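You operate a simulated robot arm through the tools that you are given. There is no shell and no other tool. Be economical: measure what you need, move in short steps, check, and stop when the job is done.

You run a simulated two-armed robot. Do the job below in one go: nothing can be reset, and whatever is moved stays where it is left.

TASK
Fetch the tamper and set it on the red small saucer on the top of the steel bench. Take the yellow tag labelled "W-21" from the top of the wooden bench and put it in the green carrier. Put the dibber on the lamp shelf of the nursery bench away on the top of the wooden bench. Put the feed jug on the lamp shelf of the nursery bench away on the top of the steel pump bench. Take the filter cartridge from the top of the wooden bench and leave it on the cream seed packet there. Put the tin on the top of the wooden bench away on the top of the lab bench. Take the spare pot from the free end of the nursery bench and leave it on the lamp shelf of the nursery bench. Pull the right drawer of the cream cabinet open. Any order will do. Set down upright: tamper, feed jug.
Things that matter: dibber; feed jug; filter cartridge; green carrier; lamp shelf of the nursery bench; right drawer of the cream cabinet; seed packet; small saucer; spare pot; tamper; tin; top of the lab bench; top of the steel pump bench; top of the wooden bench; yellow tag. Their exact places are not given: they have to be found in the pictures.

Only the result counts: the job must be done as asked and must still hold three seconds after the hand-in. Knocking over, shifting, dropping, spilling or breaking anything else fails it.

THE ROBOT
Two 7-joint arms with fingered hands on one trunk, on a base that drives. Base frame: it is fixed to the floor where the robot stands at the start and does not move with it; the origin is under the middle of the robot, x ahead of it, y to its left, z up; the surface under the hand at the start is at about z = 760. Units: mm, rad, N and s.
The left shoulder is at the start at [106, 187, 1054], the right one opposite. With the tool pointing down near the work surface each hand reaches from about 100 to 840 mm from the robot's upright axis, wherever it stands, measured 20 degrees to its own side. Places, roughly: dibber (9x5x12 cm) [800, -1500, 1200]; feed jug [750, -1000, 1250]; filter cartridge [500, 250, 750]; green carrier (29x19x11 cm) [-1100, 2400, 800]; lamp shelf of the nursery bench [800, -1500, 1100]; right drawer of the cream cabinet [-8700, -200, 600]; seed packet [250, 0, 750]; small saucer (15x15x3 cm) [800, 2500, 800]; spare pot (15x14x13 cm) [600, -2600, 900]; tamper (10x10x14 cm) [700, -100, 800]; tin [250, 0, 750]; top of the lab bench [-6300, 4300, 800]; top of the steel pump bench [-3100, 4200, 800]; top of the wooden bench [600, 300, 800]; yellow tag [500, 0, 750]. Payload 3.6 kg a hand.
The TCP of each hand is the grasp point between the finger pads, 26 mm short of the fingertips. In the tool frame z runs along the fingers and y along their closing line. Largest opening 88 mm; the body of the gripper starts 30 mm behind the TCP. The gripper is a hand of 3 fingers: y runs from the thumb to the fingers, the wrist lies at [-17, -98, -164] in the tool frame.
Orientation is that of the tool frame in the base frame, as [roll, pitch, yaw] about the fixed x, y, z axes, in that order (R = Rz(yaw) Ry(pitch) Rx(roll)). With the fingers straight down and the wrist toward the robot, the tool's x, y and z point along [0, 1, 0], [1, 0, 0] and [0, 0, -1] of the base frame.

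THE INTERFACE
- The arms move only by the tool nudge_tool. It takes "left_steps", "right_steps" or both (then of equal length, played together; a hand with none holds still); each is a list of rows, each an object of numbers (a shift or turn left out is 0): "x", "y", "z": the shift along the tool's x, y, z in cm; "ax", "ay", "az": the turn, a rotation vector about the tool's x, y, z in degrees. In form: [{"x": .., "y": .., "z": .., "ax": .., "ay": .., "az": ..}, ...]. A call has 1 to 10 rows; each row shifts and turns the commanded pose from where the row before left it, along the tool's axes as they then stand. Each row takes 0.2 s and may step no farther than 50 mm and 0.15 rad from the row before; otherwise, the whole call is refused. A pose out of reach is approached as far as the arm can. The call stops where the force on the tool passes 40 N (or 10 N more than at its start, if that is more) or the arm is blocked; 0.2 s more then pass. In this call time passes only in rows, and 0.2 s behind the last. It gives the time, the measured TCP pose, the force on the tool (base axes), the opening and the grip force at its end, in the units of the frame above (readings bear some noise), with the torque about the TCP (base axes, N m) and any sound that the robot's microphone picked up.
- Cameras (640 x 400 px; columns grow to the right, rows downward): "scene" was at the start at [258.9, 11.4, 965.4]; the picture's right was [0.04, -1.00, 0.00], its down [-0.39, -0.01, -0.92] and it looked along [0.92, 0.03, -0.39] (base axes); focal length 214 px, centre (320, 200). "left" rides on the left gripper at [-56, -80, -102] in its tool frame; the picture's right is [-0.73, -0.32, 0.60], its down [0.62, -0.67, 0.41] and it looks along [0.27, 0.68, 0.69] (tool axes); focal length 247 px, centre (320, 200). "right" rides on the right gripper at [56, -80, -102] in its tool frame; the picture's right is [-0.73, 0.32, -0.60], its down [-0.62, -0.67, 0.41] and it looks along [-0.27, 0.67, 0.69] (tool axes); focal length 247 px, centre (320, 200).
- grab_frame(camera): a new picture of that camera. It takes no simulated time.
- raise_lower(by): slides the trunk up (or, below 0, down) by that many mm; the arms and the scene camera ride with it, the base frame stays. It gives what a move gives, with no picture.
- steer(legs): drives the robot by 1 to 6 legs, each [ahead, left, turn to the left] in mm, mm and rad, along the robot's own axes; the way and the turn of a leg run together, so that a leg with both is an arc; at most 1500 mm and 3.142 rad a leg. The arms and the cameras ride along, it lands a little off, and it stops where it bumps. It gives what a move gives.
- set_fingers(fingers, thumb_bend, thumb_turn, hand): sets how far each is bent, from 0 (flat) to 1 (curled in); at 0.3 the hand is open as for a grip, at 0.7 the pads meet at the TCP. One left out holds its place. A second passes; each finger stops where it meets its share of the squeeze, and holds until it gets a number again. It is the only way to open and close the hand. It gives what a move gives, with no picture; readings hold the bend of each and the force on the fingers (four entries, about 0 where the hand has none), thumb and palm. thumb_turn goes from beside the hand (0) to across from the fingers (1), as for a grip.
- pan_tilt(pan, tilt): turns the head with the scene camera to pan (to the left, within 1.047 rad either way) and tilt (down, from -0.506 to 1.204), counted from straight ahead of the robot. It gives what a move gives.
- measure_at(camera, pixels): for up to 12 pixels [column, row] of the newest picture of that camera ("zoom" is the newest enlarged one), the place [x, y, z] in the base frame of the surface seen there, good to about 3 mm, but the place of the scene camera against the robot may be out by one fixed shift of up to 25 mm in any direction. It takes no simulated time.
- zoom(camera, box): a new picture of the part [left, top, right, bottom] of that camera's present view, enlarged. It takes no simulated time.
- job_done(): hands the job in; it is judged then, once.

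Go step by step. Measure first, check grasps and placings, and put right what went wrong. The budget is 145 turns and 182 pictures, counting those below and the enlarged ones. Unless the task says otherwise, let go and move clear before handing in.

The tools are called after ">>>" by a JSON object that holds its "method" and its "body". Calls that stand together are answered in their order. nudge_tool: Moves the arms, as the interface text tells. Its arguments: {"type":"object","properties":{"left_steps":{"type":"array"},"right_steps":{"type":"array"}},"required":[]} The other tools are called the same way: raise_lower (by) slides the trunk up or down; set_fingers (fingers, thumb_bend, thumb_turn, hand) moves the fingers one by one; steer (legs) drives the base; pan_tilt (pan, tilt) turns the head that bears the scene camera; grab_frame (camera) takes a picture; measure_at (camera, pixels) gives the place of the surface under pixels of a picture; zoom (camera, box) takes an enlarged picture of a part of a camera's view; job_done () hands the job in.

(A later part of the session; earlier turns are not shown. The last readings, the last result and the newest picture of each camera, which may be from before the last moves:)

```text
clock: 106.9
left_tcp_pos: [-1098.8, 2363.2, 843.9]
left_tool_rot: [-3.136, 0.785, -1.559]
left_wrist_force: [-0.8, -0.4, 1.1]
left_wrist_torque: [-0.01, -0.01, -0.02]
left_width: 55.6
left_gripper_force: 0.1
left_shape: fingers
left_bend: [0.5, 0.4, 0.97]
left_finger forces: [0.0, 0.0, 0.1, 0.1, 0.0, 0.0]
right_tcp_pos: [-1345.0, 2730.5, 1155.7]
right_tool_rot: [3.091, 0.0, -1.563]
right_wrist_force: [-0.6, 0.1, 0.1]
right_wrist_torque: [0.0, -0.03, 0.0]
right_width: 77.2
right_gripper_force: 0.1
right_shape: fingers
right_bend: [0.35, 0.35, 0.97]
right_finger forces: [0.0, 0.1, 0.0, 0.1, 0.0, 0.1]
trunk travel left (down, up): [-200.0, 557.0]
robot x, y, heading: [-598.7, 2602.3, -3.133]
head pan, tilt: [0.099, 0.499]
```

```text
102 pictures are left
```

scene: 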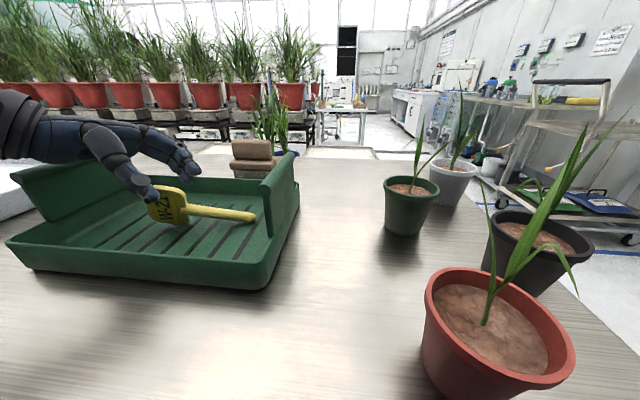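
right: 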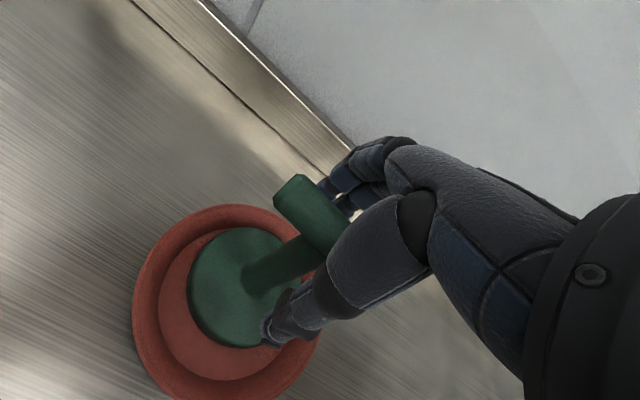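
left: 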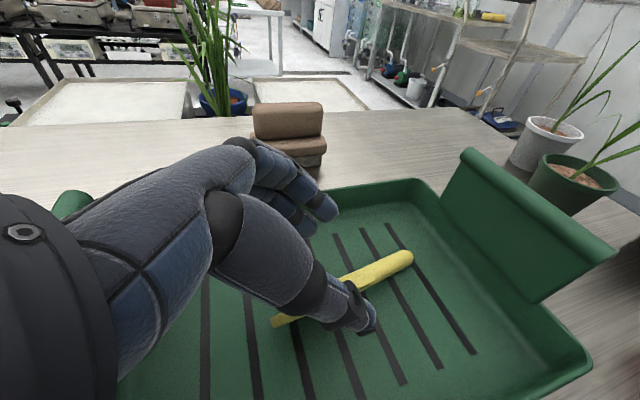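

The tag has fallen flat inside the carrier. I'll lift straight out, level the left hand, and back away.

>>> {"method": "nudge_tool", "body": {"left_steps": [{"x": -2, "z": -2}, {"x": -3.5, "z": -3.5}, {"x": -3.5, "z": -3.5}, {"x": -3.5, "z": -3.5}, {"x": -3.5, "z": -3.5}, {"ay": 8.5}, {"ay": 8.5}, {"ay": 8.5}, {"ay": 8.5}, {"ay": 8.5}], "right_steps": [{"y": -4}, {"y": -4}, {"y": -4}, {"y": -4}, {"y": -4}, {"y": -4}, {}, {}, {}, {}]}}

>>> {"method": "grab_frame", "body": {"camera": "scene"}}

>>> {"method": "steer", "body": {"legs": [[-290, 0, 0], [0, 0, 1.5]]}}

>>> {"method": "pan_tilt", "body": {"pan": 0, "tilt": 0.3}}

>>> {"method": "grab_frame", "body": {"camera": "scene"}}

```text
clock: 109.1
left_tcp_pos: [-1100.5, 2366.0, 1068.9]
left_tool_rot: [-3.139, 0.041, -1.562]
left_wrist_force: [-0.4, -0.1, 0.0]
left_wrist_torque: [-0.03, -0.02, -0.01]
left_width: 55.4
left_gripper_force: 0.1
left_shape: fingers
left_bend: [0.5, 0.4, 0.97]
left_finger forces: [0.0, 0.0, 0.0, 0.1, 0.0, 0.1]
right_tcp_pos: [-1292.6, 2698.1, 1230.5]
right_tool_rot: [3.091, -0.001, -1.565]
right_wrist_force: [0.5, 0.6, 0.4]
right_wrist_torque: [-0.02, -0.02, 0.01]
right_width: 77.5
right_gripper_force: 0.2
right_shape: fingers
right_bend: [0.35, 0.35, 0.97]
right_finger forces: [0.0, 0.0, 0.1, 0.0, 0.0, 0.0]
right hand out of reach, approached as far as the arm can: row 1, 2, 3, 4, 5, 6
trunk travel left (down, up): [-200.0, 557.0]
robot x, y, heading: [-598.2, 2603.0, -3.13]
head pan, tilt: [0.099, 0.499]
```

```text
101 pictures are left
```

scene: 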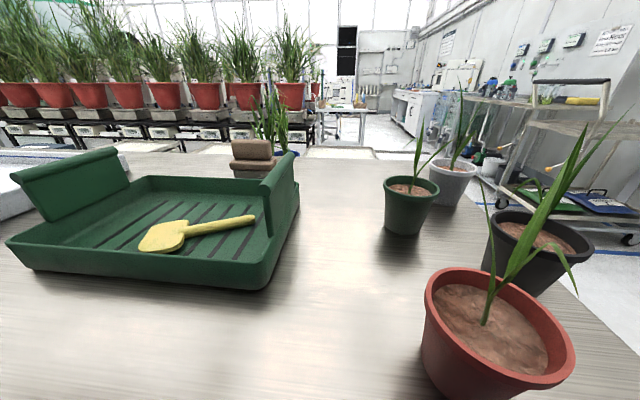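

```text
clock: 114.8
left_tcp_pos: [-118.0, 2083.9, 1070.1]
left_tool_rot: [-3.139, 0.044, -0.079]
left_wrist_force: [0.0, -0.5, -0.2]
left_wrist_torque: [0.01, 0.0, 0.0]
left_width: 55.3
left_gripper_force: 0.0
left_shape: fingers
left_bend: [0.5, 0.4, 0.97]
left_finger forces: [0.0, 0.1, 0.0, 0.0, 0.0, 0.1]
right_tcp_pos: [-463.6, 1921.3, 1229.6]
right_tool_rot: [3.09, -0.001, -0.079]
right_wrist_force: [-0.3, -0.2, -0.1]
right_wrist_torque: [0.0, -0.04, -0.01]
right_width: 77.4
right_gripper_force: 0.0
right_shape: fingers
right_bend: [0.35, 0.35, 0.97]
right_finger forces: [0.0, 0.1, 0.1, 0.0, 0.1, 0.0]
trunk travel left (down, up): [-200.0, 557.0]
robot x, y, heading: [-309.0, 2602.0, -1.648]
head pan, tilt: [0.099, 0.499]
```

```text
clock: 115.5
left_tcp_pos: [-116.8, 2085.2, 1069.3]
left_tool_rot: [-3.137, 0.042, -0.079]
left_wrist_force: [0.1, -0.1, -0.4]
left_wrist_torque: [-0.02, 0.0, 0.02]
left_width: 55.4
left_gripper_force: 0.0
left_shape: fingers
left_bend: [0.5, 0.4, 0.97]
left_finger forces: [0.0, 0.0, 0.0, 0.0, 0.0, 0.0]
right_tcp_pos: [-463.6, 1922.8, 1230.9]
right_tool_rot: [3.092, 0.002, -0.079]
right_wrist_force: [-0.3, 0.5, -0.2]
right_wrist_torque: [0.02, 0.0, 0.01]
right_width: 77.4
right_gripper_force: 0.0
right_shape: fingers
right_bend: [0.35, 0.35, 0.97]
right_finger forces: [0.0, 0.0, 0.1, 0.0, 0.0, 0.0]
trunk travel left (down, up): [-200.0, 557.0]
robot x, y, heading: [-310.9, 2605.3, -1.646]
head pan, tilt: [0.0, 0.3]
```

```text
100 pictures are left
```

scene: 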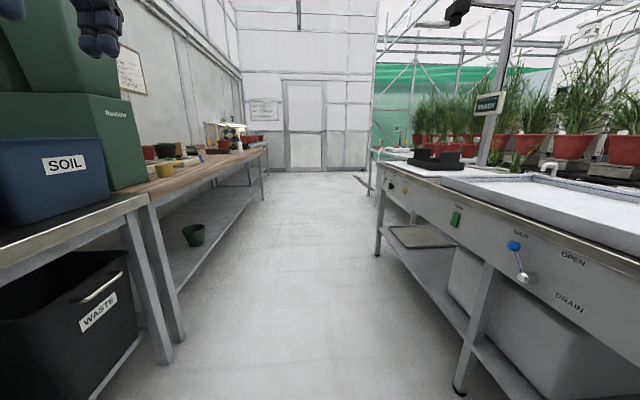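

The tag is in the carrier and the aisle ahead is clear. I'll drive down to the nursery bench at y≈-1350 and turn to face it.

>>> {"method": "steer", "body": {"legs": [[0, 0, 0.076], [1500, 0, 0], [1500, 0, 0], [950, 0, 0], [0, 0, 1.571]]}}

>>> {"method": "pan_tilt", "body": {"pan": 0, "tilt": 0.2}}

>>> {"method": "grab_frame", "body": {"camera": "scene"}}

>>> {"method": "pan_tilt", "body": {"pan": -0.8, "tilt": 0.2}}

>>> {"method": "grab_frame", "body": {"camera": "scene"}}

```text
clock: 138.8
left_tcp_pos: [108.3, -1142.9, 1069.9]
left_tool_rot: [-3.139, 0.042, 1.542]
left_wrist_force: [0.3, 0.0, -0.3]
left_wrist_torque: [0.0, 0.0, -0.04]
left_width: 55.4
left_gripper_force: 0.0
left_shape: fingers
left_bend: [0.5, 0.4, 0.97]
left_finger forces: [0.0, 0.0, 0.1, 0.1, 0.1, 0.1]
right_tcp_pos: [287.7, -1480.7, 1230.4]
right_tool_rot: [3.091, 0.0, 1.543]
right_wrist_force: [0.5, -0.2, -1.0]
right_wrist_torque: [-0.01, 0.0, 0.0]
right_width: 77.5
right_gripper_force: 0.1
right_shape: fingers
right_bend: [0.35, 0.35, 0.97]
right_finger forces: [0.2, 0.1, 0.0, 0.0, 0.1, 0.1]
trunk travel left (down, up): [-200.0, 557.0]
robot x, y, heading: [-401.0, -1363.1, -0.03]
head pan, tilt: [0.0, 0.3]
```

```text
clock: 139.5
left_tcp_pos: [108.4, -1143.5, 1069.2]
left_tool_rot: [-3.137, 0.044, 1.542]
left_wrist_force: [0.4, 0.1, 0.0]
left_wrist_torque: [0.02, -0.01, 0.01]
left_width: 55.6
left_gripper_force: 0.0
left_shape: fingers
left_bend: [0.5, 0.4, 0.97]
left_finger forces: [0.0, 0.0, 0.1, 0.0, 0.0, 0.0]
right_tcp_pos: [286.8, -1482.2, 1230.2]
right_tool_rot: [3.092, 0.0, 1.542]
right_wrist_force: [0.2, 0.1, 0.0]
right_wrist_torque: [-0.03, -0.04, 0.03]
right_width: 77.6
right_gripper_force: 0.1
right_shape: fingers
right_bend: [0.35, 0.35, 0.97]
right_finger forces: [0.1, 0.1, 0.0, 0.0, 0.1, 0.0]
trunk travel left (down, up): [-200.0, 557.0]
robot x, y, heading: [-403.4, -1362.5, -0.028]
head pan, tilt: [0.0, 0.201]
```

```text
99 pictures are left
```

scene: 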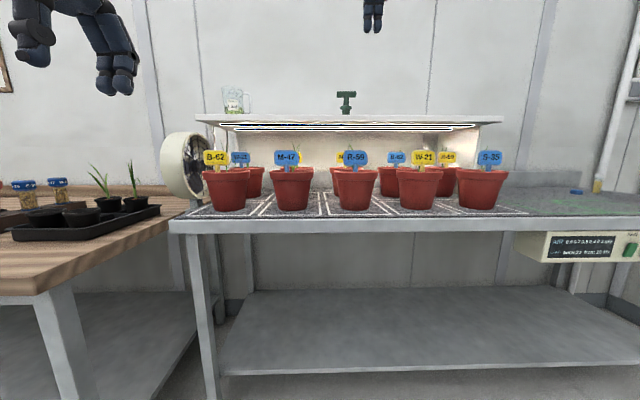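

```text
clock: 140.6
left_tcp_pos: [107.4, -1143.5, 1069.4]
left_tool_rot: [-3.138, 0.044, 1.542]
left_wrist_force: [0.1, -0.5, 0.2]
left_wrist_torque: [0.02, 0.02, -0.01]
left_width: 55.2
left_gripper_force: 0.2
left_shape: fingers
left_bend: [0.5, 0.4, 0.97]
left_finger forces: [0.0, 0.1, 0.1, 0.1, 0.1, 0.0]
right_tcp_pos: [286.8, -1481.6, 1230.9]
right_tool_rot: [3.091, -0.001, 1.543]
right_wrist_force: [0.1, -0.5, 0.2]
right_wrist_torque: [0.02, 0.04, -0.01]
right_width: 77.5
right_gripper_force: 0.0
right_shape: fingers
right_bend: [0.35, 0.35, 0.97]
right_finger forces: [0.0, 0.0, 0.1, 0.0, 0.0, 0.1]
trunk travel left (down, up): [-200.0, 557.0]
robot x, y, heading: [-398.6, -1361.9, -0.027]
head pan, tilt: [-0.799, 0.201]
```

```text
98 pictures are left
```

scene: 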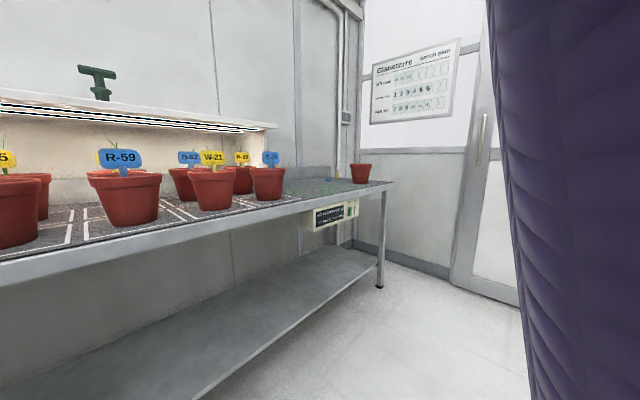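

The jug (235,100) and dibber (345,100) are on top of the lamp shelf; the spare red pot is at the right end (360,173). I'll raise the trunk to look onto the shelf.

>>> {"method": "raise_lower", "body": {"by": 340}}

>>> {"method": "pan_tilt", "body": {"pan": 0.0, "tilt": 0.35}}

>>> {"method": "grab_frame", "body": {"camera": "scene"}}

```text
clock: 144.0
left_tcp_pos: [107.1, -1143.0, 1409.3]
left_tool_rot: [-3.139, 0.043, 1.544]
left_wrist_force: [-0.5, 0.8, -0.2]
left_wrist_torque: [0.01, -0.01, 0.02]
left_width: 55.5
left_gripper_force: 0.1
left_shape: fingers
left_bend: [0.5, 0.4, 0.97]
left_finger forces: [0.0, 0.1, 0.0, 0.0, 0.0, 0.0]
right_tcp_pos: [162.2, -1479.0, 1688.4]
right_tool_rot: [2.89, -0.002, 1.544]
right_wrist_force: [0.6, 0.2, -1.1]
right_wrist_torque: [0.0, 0.01, -0.01]
right_width: 77.4
right_gripper_force: 0.1
right_shape: fingers
right_bend: [0.35, 0.35, 0.97]
right_finger forces: [0.0, 0.0, 0.0, 0.0, 0.0, 0.0]
trunk travel left (down, up): [-540.0, 217.0]
robot x, y, heading: [-399.4, -1360.4, -0.028]
head pan, tilt: [-0.799, 0.201]
```

```text
clock: 145.1
left_tcp_pos: [107.1, -1143.9, 1409.9]
left_tool_rot: [-3.138, 0.042, 1.542]
left_wrist_force: [0.0, 0.9, -0.1]
left_wrist_torque: [0.0, -0.02, 0.0]
left_width: 55.5
left_gripper_force: 0.0
left_shape: fingers
left_bend: [0.5, 0.4, 0.97]
left_finger forces: [0.1, 0.0, 0.1, 0.1, 0.0, 0.0]
right_tcp_pos: [162.3, -1479.4, 1688.3]
right_tool_rot: [2.888, 0.0, 1.542]
right_wrist_force: [0.2, -0.7, -0.2]
right_wrist_torque: [-0.02, 0.03, 0.02]
right_width: 77.4
right_gripper_force: 0.0
right_shape: fingers
right_bend: [0.35, 0.35, 0.97]
right_finger forces: [0.1, 0.1, 0.0, 0.0, 0.1, 0.0]
trunk travel left (down, up): [-540.0, 217.0]
robot x, y, heading: [-403.4, -1365.7, -0.029]
head pan, tilt: [0.0, 0.351]
```

```text
97 pictures are left
```

scene: 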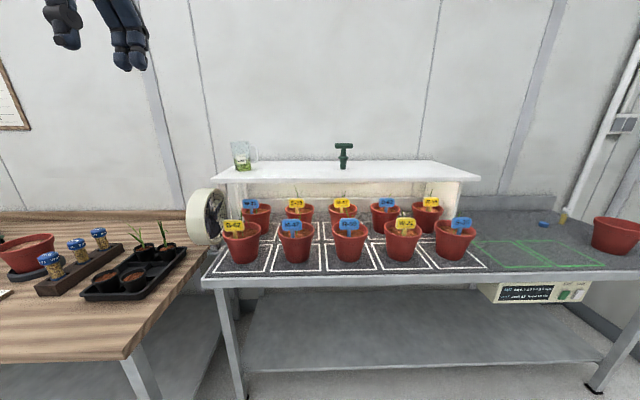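

I'll measure the shelf, dibber, jug and spare pot.

>>> {"method": "measure_at", "body": {"camera": "scene", "pixels": [[343, 147], [344, 160], [242, 155], [242, 168], [255, 155], [330, 178], [280, 165], [450, 175], [480, 178], [618, 220], [618, 240], [640, 280]]}}

>>> {"method": "zoom", "body": {"camera": "scene", "box": [200, 120, 380, 220]}}

>>> {"method": "zoom", "body": {"camera": "scene", "box": [460, 160, 640, 300]}}

```text
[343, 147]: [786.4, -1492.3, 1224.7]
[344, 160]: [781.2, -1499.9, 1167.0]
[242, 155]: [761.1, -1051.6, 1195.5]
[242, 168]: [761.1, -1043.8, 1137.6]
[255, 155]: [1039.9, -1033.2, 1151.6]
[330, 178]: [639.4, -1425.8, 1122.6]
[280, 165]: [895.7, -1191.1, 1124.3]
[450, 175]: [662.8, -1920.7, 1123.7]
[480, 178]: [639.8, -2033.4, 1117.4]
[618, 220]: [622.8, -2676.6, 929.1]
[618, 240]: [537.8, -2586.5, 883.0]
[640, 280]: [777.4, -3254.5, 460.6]
```

```text
3.56 times, centred on (290, 170) of scene
```

zoom: 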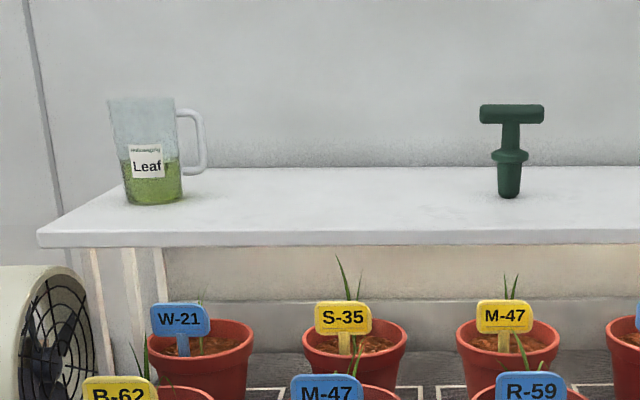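

```text
2.86 times, centred on (550, 230) of scene
```

zoom: 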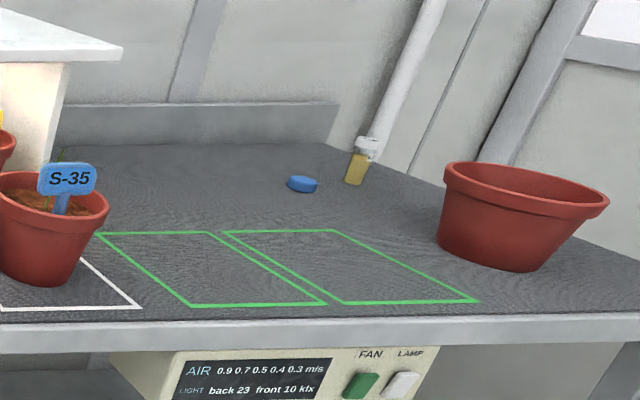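

The shelf top is at z≈1112. The dibber stands at (790,-1502), the jug at (770,-1050) with its handle toward -y, and the spare pot at about (600,-2640). First I'll fetch the pot, so I'll settle the right arm, move over, and measure the bench edge.

>>> {"method": "measure_at", "body": {"camera": "scene", "pixels": [[330, 283], [210, 283], [560, 270], [125, 355], [200, 260], [205, 195], [590, 385], [230, 390], [300, 345]]}}

>>> {"method": "nudge_tool", "body": {"right_steps": [{"ax": 5}, {"ax": 5}, {"ax": 4.5}, {"z": 5}, {"z": 5}, {"z": 5}, {"z": 5}, {"z": 5}, {"z": 5}, {"z": 5}]}}

>>> {"method": "steer", "body": {"legs": [[0, -1180, 0.028]]}}

>>> {"method": "pan_tilt", "body": {"pan": 0.0, "tilt": 0.55}}

>>> {"method": "grab_frame", "body": {"camera": "scene"}}

```text
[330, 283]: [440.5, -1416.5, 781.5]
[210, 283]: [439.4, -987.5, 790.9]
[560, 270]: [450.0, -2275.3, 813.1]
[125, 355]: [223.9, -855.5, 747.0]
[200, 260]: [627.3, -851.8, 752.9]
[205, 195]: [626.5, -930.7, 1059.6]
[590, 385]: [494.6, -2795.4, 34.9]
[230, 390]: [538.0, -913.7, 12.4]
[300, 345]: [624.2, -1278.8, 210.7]
```

```text
clock: 147.3
left_tcp_pos: [107.2, -1142.9, 1409.4]
left_tool_rot: [-3.138, 0.042, 1.542]
left_wrist_force: [-0.7, 0.9, -0.2]
left_wrist_torque: [0.02, 0.0, 0.0]
left_width: 55.5
left_gripper_force: 0.0
left_shape: fingers
left_bend: [0.5, 0.4, 0.97]
left_finger forces: [0.0, 0.0, 0.1, 0.1, 0.0, 0.1]
right_tcp_pos: [127.9, -1487.1, 1641.7]
right_tool_rot: [-3.141, 0.0, 1.543]
right_wrist_force: [-0.2, 0.0, 0.1]
right_wrist_torque: [0.01, -0.02, -0.01]
right_width: 77.7
right_gripper_force: 0.1
right_shape: fingers
right_bend: [0.35, 0.35, 0.97]
right_finger forces: [0.0, 0.0, 0.0, 0.0, 0.1, 0.0]
right hand out of reach, approached as far as the arm can: row 1, 2, 3, 4, 5, 6, 7, 8, 9, 10
trunk travel left (down, up): [-540.0, 217.0]
robot x, y, heading: [-402.5, -1359.2, -0.024]
head pan, tilt: [0.0, 0.351]
```

```text
clock: 153.2
left_tcp_pos: [88.3, -2290.4, 1410.4]
left_tool_rot: [-3.139, 0.043, 1.581]
left_wrist_force: [0.7, 0.3, -0.4]
left_wrist_torque: [-0.01, 0.01, -0.03]
left_width: 55.6
left_gripper_force: 0.0
left_shape: fingers
left_bend: [0.5, 0.4, 0.97]
left_finger forces: [0.0, 0.0, 0.0, 0.1, 0.0, 0.0]
right_tcp_pos: [123.0, -2633.1, 1640.8]
right_tool_rot: [3.142, 0.0, 1.581]
right_wrist_force: [0.3, 0.1, 0.4]
right_wrist_torque: [-0.01, 0.0, -0.01]
right_width: 77.4
right_gripper_force: 0.1
right_shape: fingers
right_bend: [0.35, 0.35, 0.97]
right_finger forces: [0.1, 0.1, 0.0, 0.0, 0.1, 0.0]
trunk travel left (down, up): [-540.0, 217.0]
robot x, y, heading: [-417.7, -2528.8, 0.009]
head pan, tilt: [0.0, 0.351]
```

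```text
clock: 154.0
left_tcp_pos: [89.5, -2291.4, 1408.3]
left_tool_rot: [-3.138, 0.045, 1.58]
left_wrist_force: [0.6, 0.6, -0.6]
left_wrist_torque: [0.0, 0.0, -0.01]
left_width: 55.3
left_gripper_force: 0.0
left_shape: fingers
left_bend: [0.5, 0.4, 0.97]
left_finger forces: [0.2, 0.0, 0.0, 0.0, 0.0, 0.0]
right_tcp_pos: [122.3, -2632.4, 1640.9]
right_tool_rot: [3.14, -0.001, 1.581]
right_wrist_force: [0.5, -0.6, -0.7]
right_wrist_torque: [-0.03, 0.01, -0.02]
right_width: 77.6
right_gripper_force: 0.0
right_shape: fingers
right_bend: [0.35, 0.35, 0.97]
right_finger forces: [0.0, 0.1, 0.1, 0.0, 0.0, 0.0]
trunk travel left (down, up): [-540.0, 217.0]
robot x, y, heading: [-410.9, -2529.2, 0.015]
head pan, tilt: [0.0, 0.55]
```

```text
94 pictures are left
```

scene: 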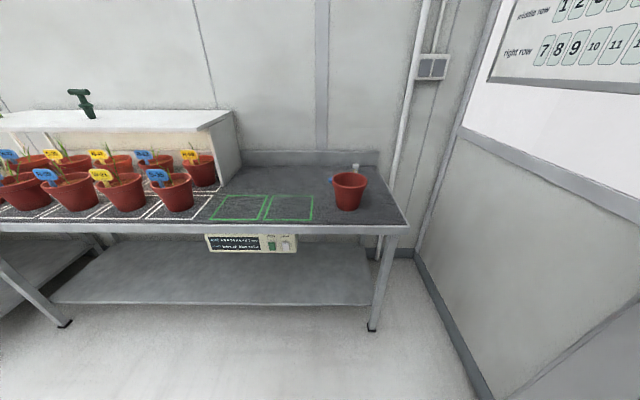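

I'll measure the pot's rim and base, and keep lowering the right arm.

>>> {"method": "measure_at", "body": {"camera": "scene", "pixels": [[350, 186], [350, 174], [334, 180], [367, 180], [350, 208], [350, 178], [300, 180], [225, 118], [150, 122], [430, 250]]}}

>>> {"method": "zoom", "body": {"camera": "scene", "box": [300, 150, 400, 220]}}

>>> {"method": "nudge_tool", "body": {"right_steps": [{"z": 5}, {"z": 5}, {"z": 5}, {"z": 5}, {"z": 5}, {"z": 5}, {"y": 5}, {"y": 5}]}}

```text
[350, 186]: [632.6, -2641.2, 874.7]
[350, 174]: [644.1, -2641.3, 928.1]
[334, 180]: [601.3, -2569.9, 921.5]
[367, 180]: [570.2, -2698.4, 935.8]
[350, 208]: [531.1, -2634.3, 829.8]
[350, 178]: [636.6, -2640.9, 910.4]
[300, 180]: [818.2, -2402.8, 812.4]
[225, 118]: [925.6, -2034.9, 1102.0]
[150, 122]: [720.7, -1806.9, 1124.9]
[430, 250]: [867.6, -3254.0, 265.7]
```

```text
5.71 times, centred on (350, 185) of scene
```

zoom: 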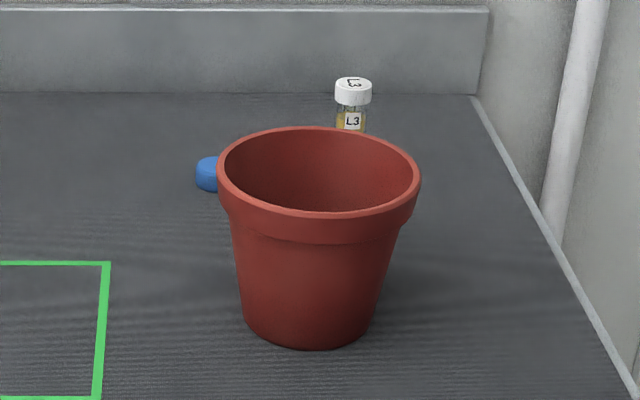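

```text
clock: 155.8
left_tcp_pos: [89.7, -2291.4, 1409.8]
left_tool_rot: [-3.137, 0.043, 1.581]
left_wrist_force: [-0.4, -0.7, 0.4]
left_wrist_torque: [0.02, -0.02, -0.04]
left_width: 55.2
left_gripper_force: 0.1
left_shape: fingers
left_bend: [0.5, 0.4, 0.97]
left_finger forces: [0.0, 0.0, 0.0, 0.0, 0.0, 0.0]
right_tcp_pos: [161.0, -2639.8, 1621.3]
right_tool_rot: [-3.14, 0.0, 1.582]
right_wrist_force: [-0.2, 0.1, 1.1]
right_wrist_torque: [0.01, 0.02, -0.01]
right_width: 77.6
right_gripper_force: 0.0
right_shape: fingers
right_bend: [0.35, 0.35, 0.97]
right_finger forces: [0.1, 0.0, 0.0, 0.0, 0.0, 0.0]
right hand out of reach, approached as far as the arm can: row 1, 2, 3, 4, 5, 6, 7, 8
trunk travel left (down, up): [-540.0, 217.0]
robot x, y, heading: [-413.4, -2531.2, 0.015]
head pan, tilt: [0.0, 0.55]
```

The pot's rim centre is about (582,-2651) and its rim top is at z≈920. I'll drive nearer, lower the trunk, and untangle the right arm by bringing it forward and down.

>>> {"method": "steer", "body": {"legs": [[300, -160, -0.015]]}}

>>> {"method": "nudge_tool", "body": {"right_steps": [{"y": 5}, {"y": 5}, {"y": 5}, {"y": 5}, {"z": 5}, {"z": 5}, {"z": 5}, {"z": 5}, {"z": 5}, {"z": 5}], "left_steps": [{"x": -3}, {"x": -3}, {"x": -3}, {"x": -3}, {"x": -3}, {"x": -3}, {}, {}, {}, {}]}}

>>> {"method": "raise_lower", "body": {"by": -200}}

>>> {"method": "grab_frame", "body": {"camera": "left"}}

```text
clock: 158.0
left_tcp_pos: [392.8, -2458.5, 1408.8]
left_tool_rot: [-3.139, 0.044, 1.563]
left_wrist_force: [-0.1, -0.3, 0.5]
left_wrist_torque: [0.01, 0.0, -0.02]
left_width: 55.6
left_gripper_force: 0.1
left_shape: fingers
left_bend: [0.5, 0.4, 0.97]
left_finger forces: [0.1, 0.0, 0.0, 0.0, 0.0, 0.0]
right_tcp_pos: [456.4, -2807.4, 1622.0]
right_tool_rot: [3.141, 0.0, 1.565]
right_wrist_force: [-0.2, -0.8, 0.0]
right_wrist_torque: [-0.01, 0.0, 0.01]
right_width: 77.9
right_gripper_force: 0.0
right_shape: fingers
right_bend: [0.35, 0.35, 0.97]
right_finger forces: [0.0, 0.0, 0.1, 0.0, 0.1, 0.0]
trunk travel left (down, up): [-540.0, 217.0]
robot x, y, heading: [-113.8, -2686.0, -0.003]
head pan, tilt: [0.0, 0.55]
```

```text
clock: 160.2
left_tcp_pos: [390.5, -2639.7, 1416.5]
left_tool_rot: [-3.14, 0.044, 1.565]
left_wrist_force: [0.5, 0.0, 0.0]
left_wrist_torque: [0.03, -0.01, 0.02]
left_width: 55.3
left_gripper_force: 0.0
left_shape: fingers
left_bend: [0.5, 0.4, 0.97]
left_finger forces: [0.1, 0.0, 0.0, 0.1, 0.0, 0.0]
right_tcp_pos: [521.0, -2827.4, 1240.7]
right_tool_rot: [3.139, -0.001, 1.563]
right_wrist_force: [0.5, -0.4, -0.1]
right_wrist_torque: [0.01, 0.02, -0.03]
right_width: 77.6
right_gripper_force: 0.0
right_shape: fingers
right_bend: [0.35, 0.35, 0.97]
right_finger forces: [0.0, 0.0, 0.1, 0.1, 0.0, 0.1]
right hand out of reach, approached as far as the arm can: row 1, 2, 3, 4
trunk travel left (down, up): [-540.0, 217.0]
robot x, y, heading: [-114.7, -2689.8, -0.004]
head pan, tilt: [0.0, 0.55]
```

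```text
clock: 162.3
left_tcp_pos: [390.7, -2636.7, 1218.4]
left_tool_rot: [-3.141, 0.044, 1.564]
left_wrist_force: [-0.2, -0.3, 0.2]
left_wrist_torque: [-0.02, -0.03, 0.02]
left_width: 55.4
left_gripper_force: 0.1
left_shape: fingers
left_bend: [0.5, 0.4, 0.97]
left_finger forces: [0.0, 0.1, 0.1, 0.0, 0.1, 0.0]
right_tcp_pos: [520.7, -2828.2, 1038.8]
right_tool_rot: [3.141, 0.0, 1.564]
right_wrist_force: [0.4, -0.1, -0.6]
right_wrist_torque: [0.0, 0.01, 0.0]
right_width: 77.7
right_gripper_force: 0.0
right_shape: fingers
right_bend: [0.35, 0.35, 0.97]
right_finger forces: [0.1, 0.0, 0.1, 0.0, 0.0, 0.0]
trunk travel left (down, up): [-340.0, 417.0]
robot x, y, heading: [-110.7, -2684.2, -0.008]
head pan, tilt: [0.0, 0.55]
```

```text
92 pictures are left
```

left: 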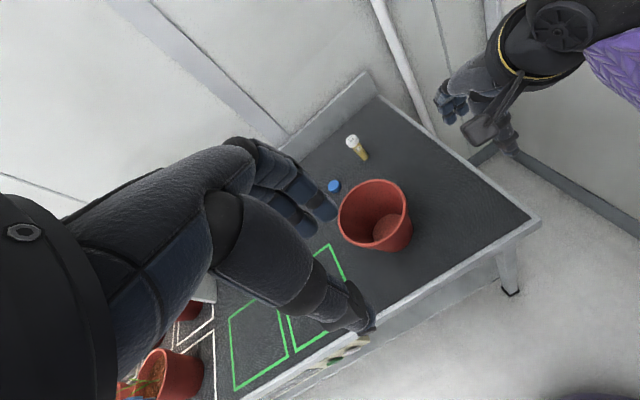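

The right arm is back in order. I'll measure the pot rim precisely with the left camera.

>>> {"method": "measure_at", "body": {"camera": "left", "pixels": [[376, 246], [400, 234], [341, 212], [404, 190], [370, 181], [355, 238], [378, 249], [390, 228], [411, 240]]}}

>>> {"method": "zoom", "body": {"camera": "left", "box": [310, 160, 440, 270]}}

```text
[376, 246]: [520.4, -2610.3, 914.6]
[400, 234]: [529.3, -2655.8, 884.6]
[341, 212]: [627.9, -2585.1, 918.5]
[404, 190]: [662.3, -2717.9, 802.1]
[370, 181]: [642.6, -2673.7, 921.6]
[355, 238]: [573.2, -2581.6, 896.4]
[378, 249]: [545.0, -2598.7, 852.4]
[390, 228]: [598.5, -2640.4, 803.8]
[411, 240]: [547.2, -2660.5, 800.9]
```

```text
3.64 times, centred on (375, 215) of left
```

zoom: 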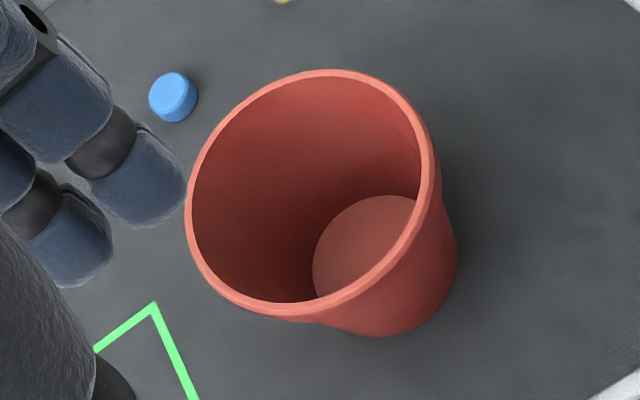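

The rim's centre is (580,-2644) with r≈71 and its top at z 920. I'll open the hand and go down astride the near wall at x≈512.

>>> {"method": "set_fingers", "body": {"hand": "left", "fingers": 0.4, "thumb_bend": 0.4}}

>>> {"method": "nudge_tool", "body": {"left_steps": [{"ay": 2.5}, {"y": 4}, {"y": 4}, {"y": 4, "x": -0.8}, {"z": 5}, {"z": 5}, {"z": 5}, {"z": 5}, {"z": 4}]}}

>>> {"method": "grab_frame", "body": {"camera": "left"}}

```text
clock: 163.3
left_tcp_pos: [391.0, -2638.2, 1216.5]
left_tool_rot: [-3.139, 0.043, 1.564]
left_wrist_force: [-0.4, -0.1, 0.0]
left_wrist_torque: [0.0, 0.02, 0.02]
left_width: 66.2
left_gripper_force: 0.1
left_shape: fingers
left_bend: [0.4, 0.4, 0.97]
left_finger forces: [0.0, 0.0, 0.1, 0.0, 0.0, 0.0]
right_tcp_pos: [519.7, -2827.3, 1037.8]
right_tool_rot: [-3.14, -0.001, 1.564]
right_wrist_force: [0.2, -1.0, 0.6]
right_wrist_torque: [-0.02, 0.0, 0.01]
right_width: 77.7
right_gripper_force: 0.0
right_shape: fingers
right_bend: [0.35, 0.35, 0.97]
right_finger forces: [0.0, 0.0, 0.0, 0.0, 0.0, 0.0]
trunk travel left (down, up): [-340.0, 417.0]
robot x, y, heading: [-111.2, -2690.9, -0.008]
head pan, tilt: [0.0, 0.55]
```

```text
clock: 165.3
left_tcp_pos: [509.8, -2645.8, 977.0]
left_tool_rot: [3.141, -0.001, 1.563]
left_wrist_force: [0.1, 0.6, -0.8]
left_wrist_torque: [0.0, -0.02, -0.02]
left_width: 66.7
left_gripper_force: 0.0
left_shape: fingers
left_bend: [0.4, 0.4, 0.97]
left_finger forces: [0.0, 0.1, 0.1, 0.0, 0.0, 0.0]
right_tcp_pos: [520.7, -2826.7, 1038.0]
right_tool_rot: [3.141, 0.0, 1.563]
right_wrist_force: [-1.2, -0.8, 0.2]
right_wrist_torque: [-0.02, -0.01, -0.02]
right_width: 77.6
right_gripper_force: 0.1
right_shape: fingers
right_bend: [0.35, 0.35, 0.97]
right_finger forces: [0.0, 0.0, 0.0, 0.1, 0.0, 0.0]
trunk travel left (down, up): [-340.0, 417.0]
robot x, y, heading: [-114.4, -2683.2, -0.006]
head pan, tilt: [0.0, 0.55]
```

```text
90 pictures are left
```

left: 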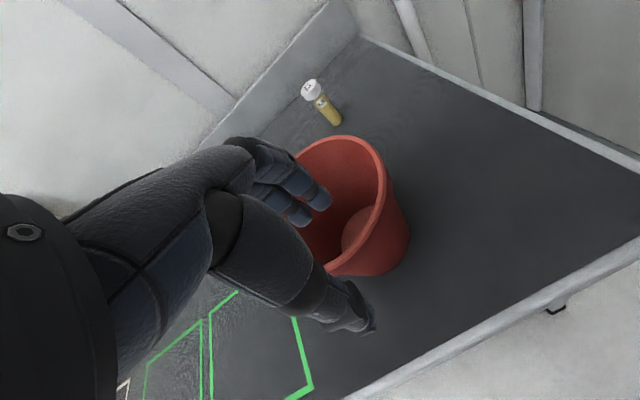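

Fingers are over the inside and the thumb is outside the near wall. I'll lower and close.

>>> {"method": "nudge_tool", "body": {"left_steps": [{"z": 3}, {"z": 3}, {"z": 1.5}]}}

>>> {"method": "set_fingers", "body": {"hand": "left", "fingers": 0.9, "thumb_bend": 0.9}}

>>> {"method": "grab_frame", "body": {"camera": "left"}}

```text
clock: 166.1
left_tcp_pos: [510.9, -2646.6, 900.8]
left_tool_rot: [-3.138, 0.0, 1.562]
left_wrist_force: [-0.4, -0.4, 0.3]
left_wrist_torque: [-0.02, -0.01, -0.01]
left_width: 66.4
left_gripper_force: 0.1
left_shape: fingers
left_bend: [0.4, 0.4, 0.97]
left_finger forces: [0.0, 0.0, 0.0, 0.1, 0.0, 0.2]
right_tcp_pos: [520.4, -2827.9, 1038.4]
right_tool_rot: [3.141, -0.001, 1.564]
right_wrist_force: [-0.7, -0.4, 0.5]
right_wrist_torque: [0.01, 0.01, -0.02]
right_width: 77.7
right_gripper_force: 0.1
right_shape: fingers
right_bend: [0.35, 0.35, 0.97]
right_finger forces: [0.1, 0.0, 0.0, 0.0, 0.0, 0.0]
trunk travel left (down, up): [-340.0, 417.0]
robot x, y, heading: [-115.2, -2684.3, -0.01]
head pan, tilt: [0.0, 0.55]
```

```text
clock: 167.1
left_tcp_pos: [509.9, -2645.7, 900.6]
left_tool_rot: [-3.139, -0.001, 1.565]
left_wrist_force: [0.2, 0.5, -0.1]
left_wrist_torque: [0.03, 0.03, 0.0]
left_width: 0.9
left_gripper_force: 20.7
left_shape: fingers
left_bend: [0.75, 0.71, 0.97]
left_finger forces: [16.8, 4.4, 0.0, 0.1, 21.0, 0.1]
right_tcp_pos: [519.8, -2828.4, 1036.7]
right_tool_rot: [-3.14, -0.001, 1.564]
right_wrist_force: [-0.5, -0.3, -0.6]
right_wrist_torque: [-0.02, 0.01, -0.01]
right_width: 77.3
right_gripper_force: 0.1
right_shape: fingers
right_bend: [0.35, 0.35, 0.97]
right_finger forces: [0.1, 0.0, 0.1, 0.0, 0.0, 0.0]
trunk travel left (down, up): [-340.0, 417.0]
robot x, y, heading: [-112.0, -2688.5, -0.009]
head pan, tilt: [0.0, 0.55]
```

```text
89 pictures are left
```

left: 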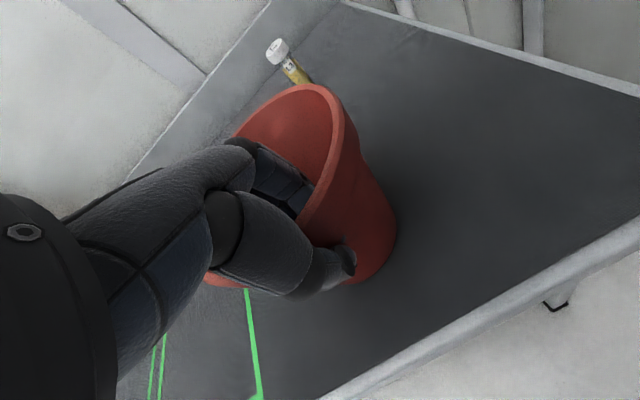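

The wall is pinched with 21 N. I'll lift and check for sag.

>>> {"method": "nudge_tool", "body": {"left_steps": [{"z": -2}, {"z": -3}, {"z": -4}, {"z": -4}, {"z": -4}]}}

>>> {"method": "grab_frame", "body": {"camera": "left"}}

>>> {"method": "grab_frame", "body": {"camera": "scene"}}

```text
clock: 168.3
left_tcp_pos: [510.1, -2646.3, 1070.9]
left_tool_rot: [-3.138, -0.002, 1.565]
left_wrist_force: [0.9, -0.2, -0.8]
left_wrist_torque: [0.01, 0.01, 0.0]
left_width: 0.6
left_gripper_force: 21.8
left_shape: fingers
left_bend: [0.75, 0.71, 0.97]
left_finger forces: [17.0, 4.2, 0.1, 0.0, 21.1, 0.0]
right_tcp_pos: [518.8, -2827.8, 1038.6]
right_tool_rot: [3.139, 0.0, 1.563]
right_wrist_force: [-0.9, 0.0, 0.3]
right_wrist_torque: [0.0, -0.02, 0.01]
right_width: 77.6
right_gripper_force: 0.0
right_shape: fingers
right_bend: [0.35, 0.35, 0.97]
right_finger forces: [0.0, 0.0, 0.1, 0.0, 0.1, 0.0]
trunk travel left (down, up): [-340.0, 417.0]
robot x, y, heading: [-113.3, -2689.2, -0.007]
head pan, tilt: [0.0, 0.55]
```

```text
88 pictures are left
```

left: 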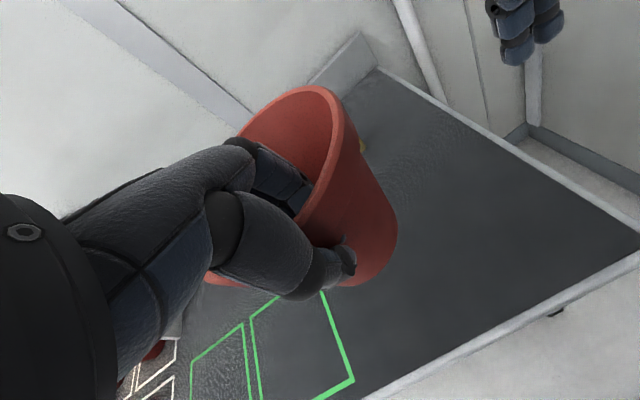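

```text
87 pictures are left
```

scene: 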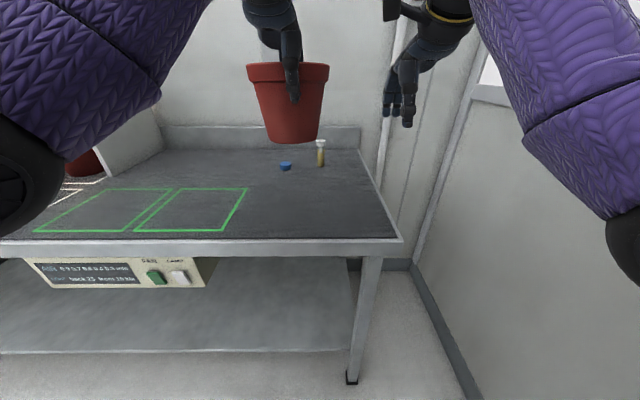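

The pot hangs straight. I'll raise the trunk and carry it over to the lamp shelf's right part, around y≈-1850.

>>> {"method": "raise_lower", "body": {"by": 250}}

>>> {"method": "steer", "body": {"legs": [[0, 800, 0.007], [200, 0, 0]]}}

>>> {"method": "grab_frame", "body": {"camera": "scene"}}

>>> {"method": "grab_frame", "body": {"camera": "left"}}

```text
clock: 170.9
left_tcp_pos: [510.7, -2646.6, 1321.5]
left_tool_rot: [-3.139, 0.0, 1.564]
left_wrist_force: [0.1, -0.2, 0.2]
left_wrist_torque: [-0.01, 0.02, 0.0]
left_width: 0.6
left_gripper_force: 21.3
left_shape: fingers
left_bend: [0.75, 0.71, 0.97]
left_finger forces: [17.0, 4.2, 0.0, 0.0, 21.1, 0.0]
right_tcp_pos: [519.6, -2828.2, 1287.7]
right_tool_rot: [-3.14, 0.0, 1.563]
right_wrist_force: [-0.6, -0.6, 0.2]
right_wrist_torque: [-0.01, 0.03, 0.0]
right_width: 77.6
right_gripper_force: 0.0
right_shape: fingers
right_bend: [0.35, 0.35, 0.97]
right_finger forces: [0.0, 0.0, 0.1, 0.1, 0.0, 0.0]
trunk travel left (down, up): [-590.0, 167.0]
robot x, y, heading: [-111.0, -2685.9, -0.002]
head pan, tilt: [0.0, 0.55]
```

```text
clock: 176.4
left_tcp_pos: [721.2, -1851.4, 1319.9]
left_tool_rot: [-3.138, 0.0, 1.554]
left_wrist_force: [0.2, 0.0, -1.4]
left_wrist_torque: [0.0, 0.03, 0.01]
left_width: 0.7
left_gripper_force: 21.3
left_shape: fingers
left_bend: [0.75, 0.71, 0.97]
left_finger forces: [17.0, 4.2, 0.1, 0.1, 21.0, 0.0]
right_tcp_pos: [728.6, -2033.2, 1287.2]
right_tool_rot: [3.14, 0.0, 1.555]
right_wrist_force: [0.5, 1.1, 0.2]
right_wrist_torque: [0.0, 0.05, -0.04]
right_width: 77.6
right_gripper_force: 0.1
right_shape: fingers
right_bend: [0.35, 0.35, 0.97]
right_finger forces: [0.0, 0.0, 0.0, 0.1, 0.0, 0.0]
trunk travel left (down, up): [-590.0, 167.0]
robot x, y, heading: [98.3, -1887.0, -0.016]
head pan, tilt: [0.0, 0.55]
```

```text
86 pictures are left
```

scene: 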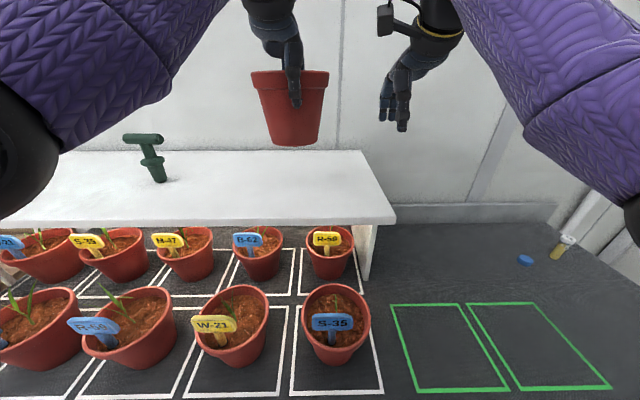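

```text
85 pictures are left
```

left: 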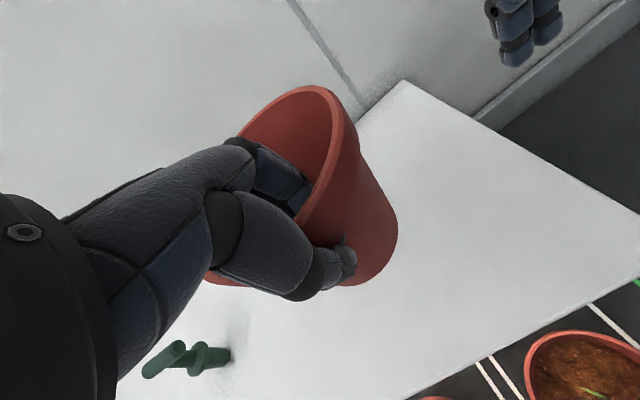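

The pot is over the shelf. I'll measure the shelf's surface height and edges under it with the left camera.

>>> {"method": "measure_at", "body": {"camera": "left", "pixels": [[500, 250], [450, 330], [405, 90], [625, 215], [480, 345], [385, 255], [180, 350], [200, 355]]}}

>>> {"method": "nudge_tool", "body": {"left_steps": [{"z": 4}, {"z": 4}, {"z": 1.5}]}}

```text
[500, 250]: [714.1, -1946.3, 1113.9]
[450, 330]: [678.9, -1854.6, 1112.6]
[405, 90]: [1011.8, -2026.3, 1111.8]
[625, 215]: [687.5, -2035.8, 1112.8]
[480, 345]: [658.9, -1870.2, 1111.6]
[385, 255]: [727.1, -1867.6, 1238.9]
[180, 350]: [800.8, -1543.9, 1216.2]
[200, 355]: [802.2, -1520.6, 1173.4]
```

```text
clock: 177.2
left_tcp_pos: [717.1, -1851.8, 1224.7]
left_tool_rot: [-3.139, -0.001, 1.556]
left_wrist_force: [-0.4, 0.1, -0.4]
left_wrist_torque: [0.01, 0.02, 0.03]
left_width: 0.7
left_gripper_force: 20.7
left_shape: fingers
left_bend: [0.75, 0.71, 0.97]
left_finger forces: [17.1, 4.1, 0.0, 0.0, 21.1, 0.0]
right_tcp_pos: [727.5, -2032.2, 1288.5]
right_tool_rot: [3.139, -0.001, 1.554]
right_wrist_force: [0.2, -0.6, 0.1]
right_wrist_torque: [0.01, 0.0, -0.01]
right_width: 77.5
right_gripper_force: 0.1
right_shape: fingers
right_bend: [0.35, 0.35, 0.97]
right_finger forces: [0.1, 0.1, 0.0, 0.0, 0.1, 0.1]
trunk travel left (down, up): [-590.0, 167.0]
robot x, y, heading: [97.7, -1890.3, -0.017]
head pan, tilt: [0.0, 0.55]
```

Contact should come at TCP z≈1211. I'll lower gently.

>>> {"method": "nudge_tool", "body": {"left_steps": [{"z": 0.8}, {"z": 0.3}, {"z": 0.3}]}}

>>> {"method": "nudge_tool", "body": {"left_steps": [{"z": 0.2}]}}

>>> {"method": "grab_frame", "body": {"camera": "scene"}}

```text
clock: 178.0
left_tcp_pos: [720.6, -1851.3, 1213.4]
left_tool_rot: [-3.14, 0.0, 1.555]
left_wrist_force: [-0.3, 0.7, -0.9]
left_wrist_torque: [0.03, -0.01, 0.02]
left_width: 0.5
left_gripper_force: 21.1
left_shape: fingers
left_bend: [0.75, 0.71, 0.97]
left_finger forces: [17.1, 4.1, 0.0, 0.0, 21.1, 0.1]
right_tcp_pos: [728.8, -2032.8, 1286.9]
right_tool_rot: [-3.14, -0.002, 1.556]
right_wrist_force: [-0.1, -0.5, 0.5]
right_wrist_torque: [0.02, 0.01, -0.01]
right_width: 77.6
right_gripper_force: 0.0
right_shape: fingers
right_bend: [0.35, 0.35, 0.97]
right_finger forces: [0.0, 0.0, 0.1, 0.1, 0.0, 0.0]
trunk travel left (down, up): [-590.0, 167.0]
robot x, y, heading: [95.5, -1888.2, -0.014]
head pan, tilt: [0.0, 0.55]
```

```text
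clock: 178.4
left_tcp_pos: [719.6, -1850.7, 1211.0]
left_tool_rot: [-3.14, 0.001, 1.555]
left_wrist_force: [-0.5, -0.3, -0.1]
left_wrist_torque: [0.02, -0.03, -0.02]
left_width: 0.4
left_gripper_force: 21.1
left_shape: fingers
left_bend: [0.75, 0.71, 0.97]
left_finger forces: [17.3, 4.1, 0.0, 0.0, 21.3, 0.0]
right_tcp_pos: [727.9, -2032.6, 1287.8]
right_tool_rot: [-3.141, 0.0, 1.555]
right_wrist_force: [0.2, -0.2, -0.2]
right_wrist_torque: [0.02, 0.0, -0.01]
right_width: 77.6
right_gripper_force: 0.1
right_shape: fingers
right_bend: [0.35, 0.35, 0.97]
right_finger forces: [0.1, 0.1, 0.0, 0.0, 0.0, 0.0]
trunk travel left (down, up): [-590.0, 167.0]
robot x, y, heading: [94.3, -1888.6, -0.021]
head pan, tilt: [0.0, 0.55]
```

```text
84 pictures are left
```

scene: 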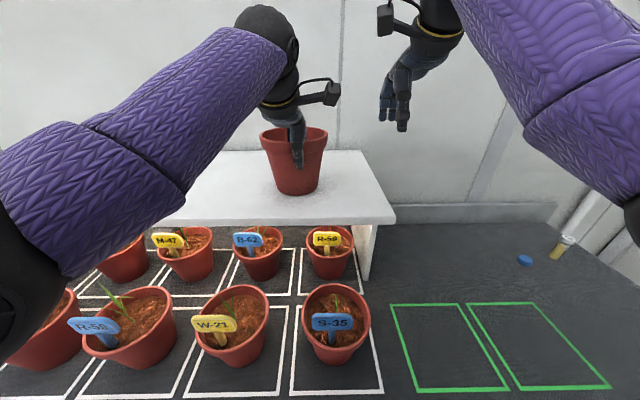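

The pot is about touching. I'll take two more tiny steps, then release and rise.

>>> {"method": "nudge_tool", "body": {"left_steps": [{"z": 0.15}, {"z": 0.15}]}}

>>> {"method": "set_fingers", "body": {"hand": "left", "fingers": 0.5, "thumb_bend": 0.4}}

>>> {"method": "grab_frame", "body": {"camera": "left"}}

```text
clock: 179.0
left_tcp_pos: [719.1, -1851.6, 1208.2]
left_tool_rot: [-3.141, -0.001, 1.555]
left_wrist_force: [-0.2, -0.8, 0.7]
left_wrist_torque: [0.04, -0.02, -0.01]
left_width: 0.8
left_gripper_force: 21.7
left_shape: fingers
left_bend: [0.75, 0.71, 0.96]
left_finger forces: [17.5, 3.9, 0.1, 0.1, 21.4, 0.0]
right_tcp_pos: [728.5, -2033.3, 1288.4]
right_tool_rot: [3.139, -0.001, 1.555]
right_wrist_force: [-0.2, 0.2, 0.4]
right_wrist_torque: [0.04, 0.02, -0.01]
right_width: 77.4
right_gripper_force: 0.1
right_shape: fingers
right_bend: [0.35, 0.35, 0.97]
right_finger forces: [0.1, 0.0, 0.0, 0.0, 0.0, 0.0]
trunk travel left (down, up): [-590.0, 167.0]
robot x, y, heading: [93.6, -1886.6, -0.019]
head pan, tilt: [0.0, 0.55]
```

```text
clock: 180.0
left_tcp_pos: [719.7, -1851.9, 1208.1]
left_tool_rot: [-3.136, 0.0, 1.555]
left_wrist_force: [-0.1, 0.6, 0.1]
left_wrist_torque: [0.02, 0.02, 0.0]
left_width: 55.3
left_gripper_force: 0.2
left_shape: fingers
left_bend: [0.5, 0.4, 0.97]
left_finger forces: [0.0, 0.0, 0.0, 0.0, 0.1, 0.0]
right_tcp_pos: [727.8, -2032.6, 1287.0]
right_tool_rot: [3.141, 0.0, 1.556]
right_wrist_force: [0.3, 0.1, 0.7]
right_wrist_torque: [0.0, -0.02, -0.01]
right_width: 77.7
right_gripper_force: 0.0
right_shape: fingers
right_bend: [0.35, 0.35, 0.97]
right_finger forces: [0.0, 0.0, 0.0, 0.0, 0.0, 0.0]
trunk travel left (down, up): [-590.0, 167.0]
robot x, y, heading: [94.9, -1887.4, -0.018]
head pan, tilt: [0.0, 0.55]
```

```text
83 pictures are left
```

left: 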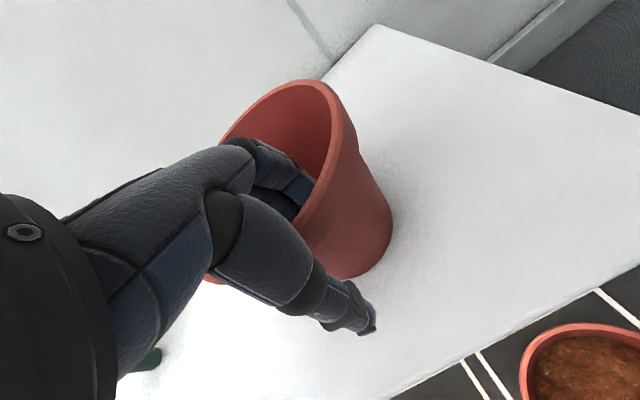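

The pot is free on the shelf. I'll raise both hands and slide left so the right hand comes over the dibber.

>>> {"method": "nudge_tool", "body": {"left_steps": [{"z": -3}, {"z": -4}, {"z": -4}, {"z": -4}, {"y": -4}, {"y": -4}], "right_steps": [{"z": -3}, {"z": -3}, {}, {}, {}, {}]}}

>>> {"method": "steer", "body": {"legs": [[0, 520, 0.018]]}}

>>> {"method": "grab_frame", "body": {"camera": "right"}}

>>> {"method": "grab_frame", "body": {"camera": "scene"}}

```text
clock: 181.4
left_tcp_pos: [640.4, -1852.2, 1358.4]
left_tool_rot: [-3.14, 0.001, 1.554]
left_wrist_force: [-0.2, -1.4, 0.1]
left_wrist_torque: [0.0, 0.0, -0.04]
left_width: 55.4
left_gripper_force: 0.0
left_shape: fingers
left_bend: [0.5, 0.4, 0.97]
left_finger forces: [0.0, 0.0, 0.1, 0.0, 0.0, 0.0]
right_tcp_pos: [728.7, -2032.4, 1348.8]
right_tool_rot: [3.137, 0.0, 1.555]
right_wrist_force: [0.2, -0.6, 0.1]
right_wrist_torque: [0.0, 0.0, 0.01]
right_width: 77.3
right_gripper_force: 0.0
right_shape: fingers
right_bend: [0.35, 0.35, 0.97]
right_finger forces: [0.0, 0.0, 0.0, 0.0, 0.0, 0.0]
trunk travel left (down, up): [-590.0, 167.0]
robot x, y, heading: [97.9, -1889.1, -0.015]
head pan, tilt: [0.0, 0.55]
```

```text
clock: 184.4
left_tcp_pos: [642.7, -1323.3, 1357.9]
left_tool_rot: [-3.138, 0.0, 1.573]
left_wrist_force: [0.0, 0.9, -0.1]
left_wrist_torque: [-0.03, 0.02, 0.0]
left_width: 55.6
left_gripper_force: 0.1
left_shape: fingers
left_bend: [0.5, 0.4, 0.97]
left_finger forces: [0.0, 0.0, 0.0, 0.1, 0.0, 0.0]
right_tcp_pos: [734.8, -1502.1, 1348.0]
right_tool_rot: [3.141, 0.0, 1.575]
right_wrist_force: [0.0, 0.5, -0.2]
right_wrist_torque: [-0.02, 0.01, -0.01]
right_width: 77.5
right_gripper_force: 0.1
right_shape: fingers
right_bend: [0.35, 0.35, 0.97]
right_finger forces: [0.0, 0.0, 0.0, 0.1, 0.0, 0.0]
trunk travel left (down, up): [-590.0, 167.0]
robot x, y, heading: [96.6, -1370.5, 0.005]
head pan, tilt: [0.0, 0.55]
```

```text
82 pictures are left
```

right: 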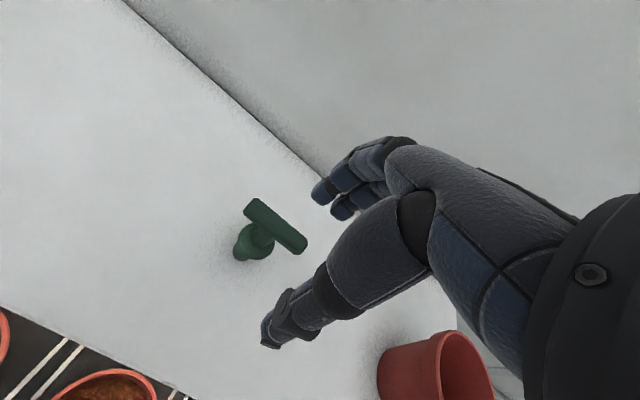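

```text
81 pictures are left
```

scene: 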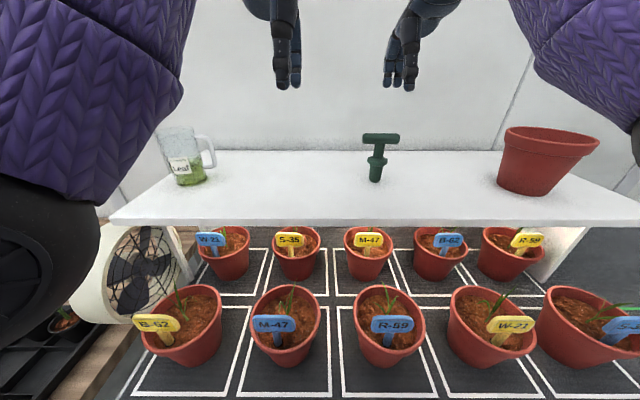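

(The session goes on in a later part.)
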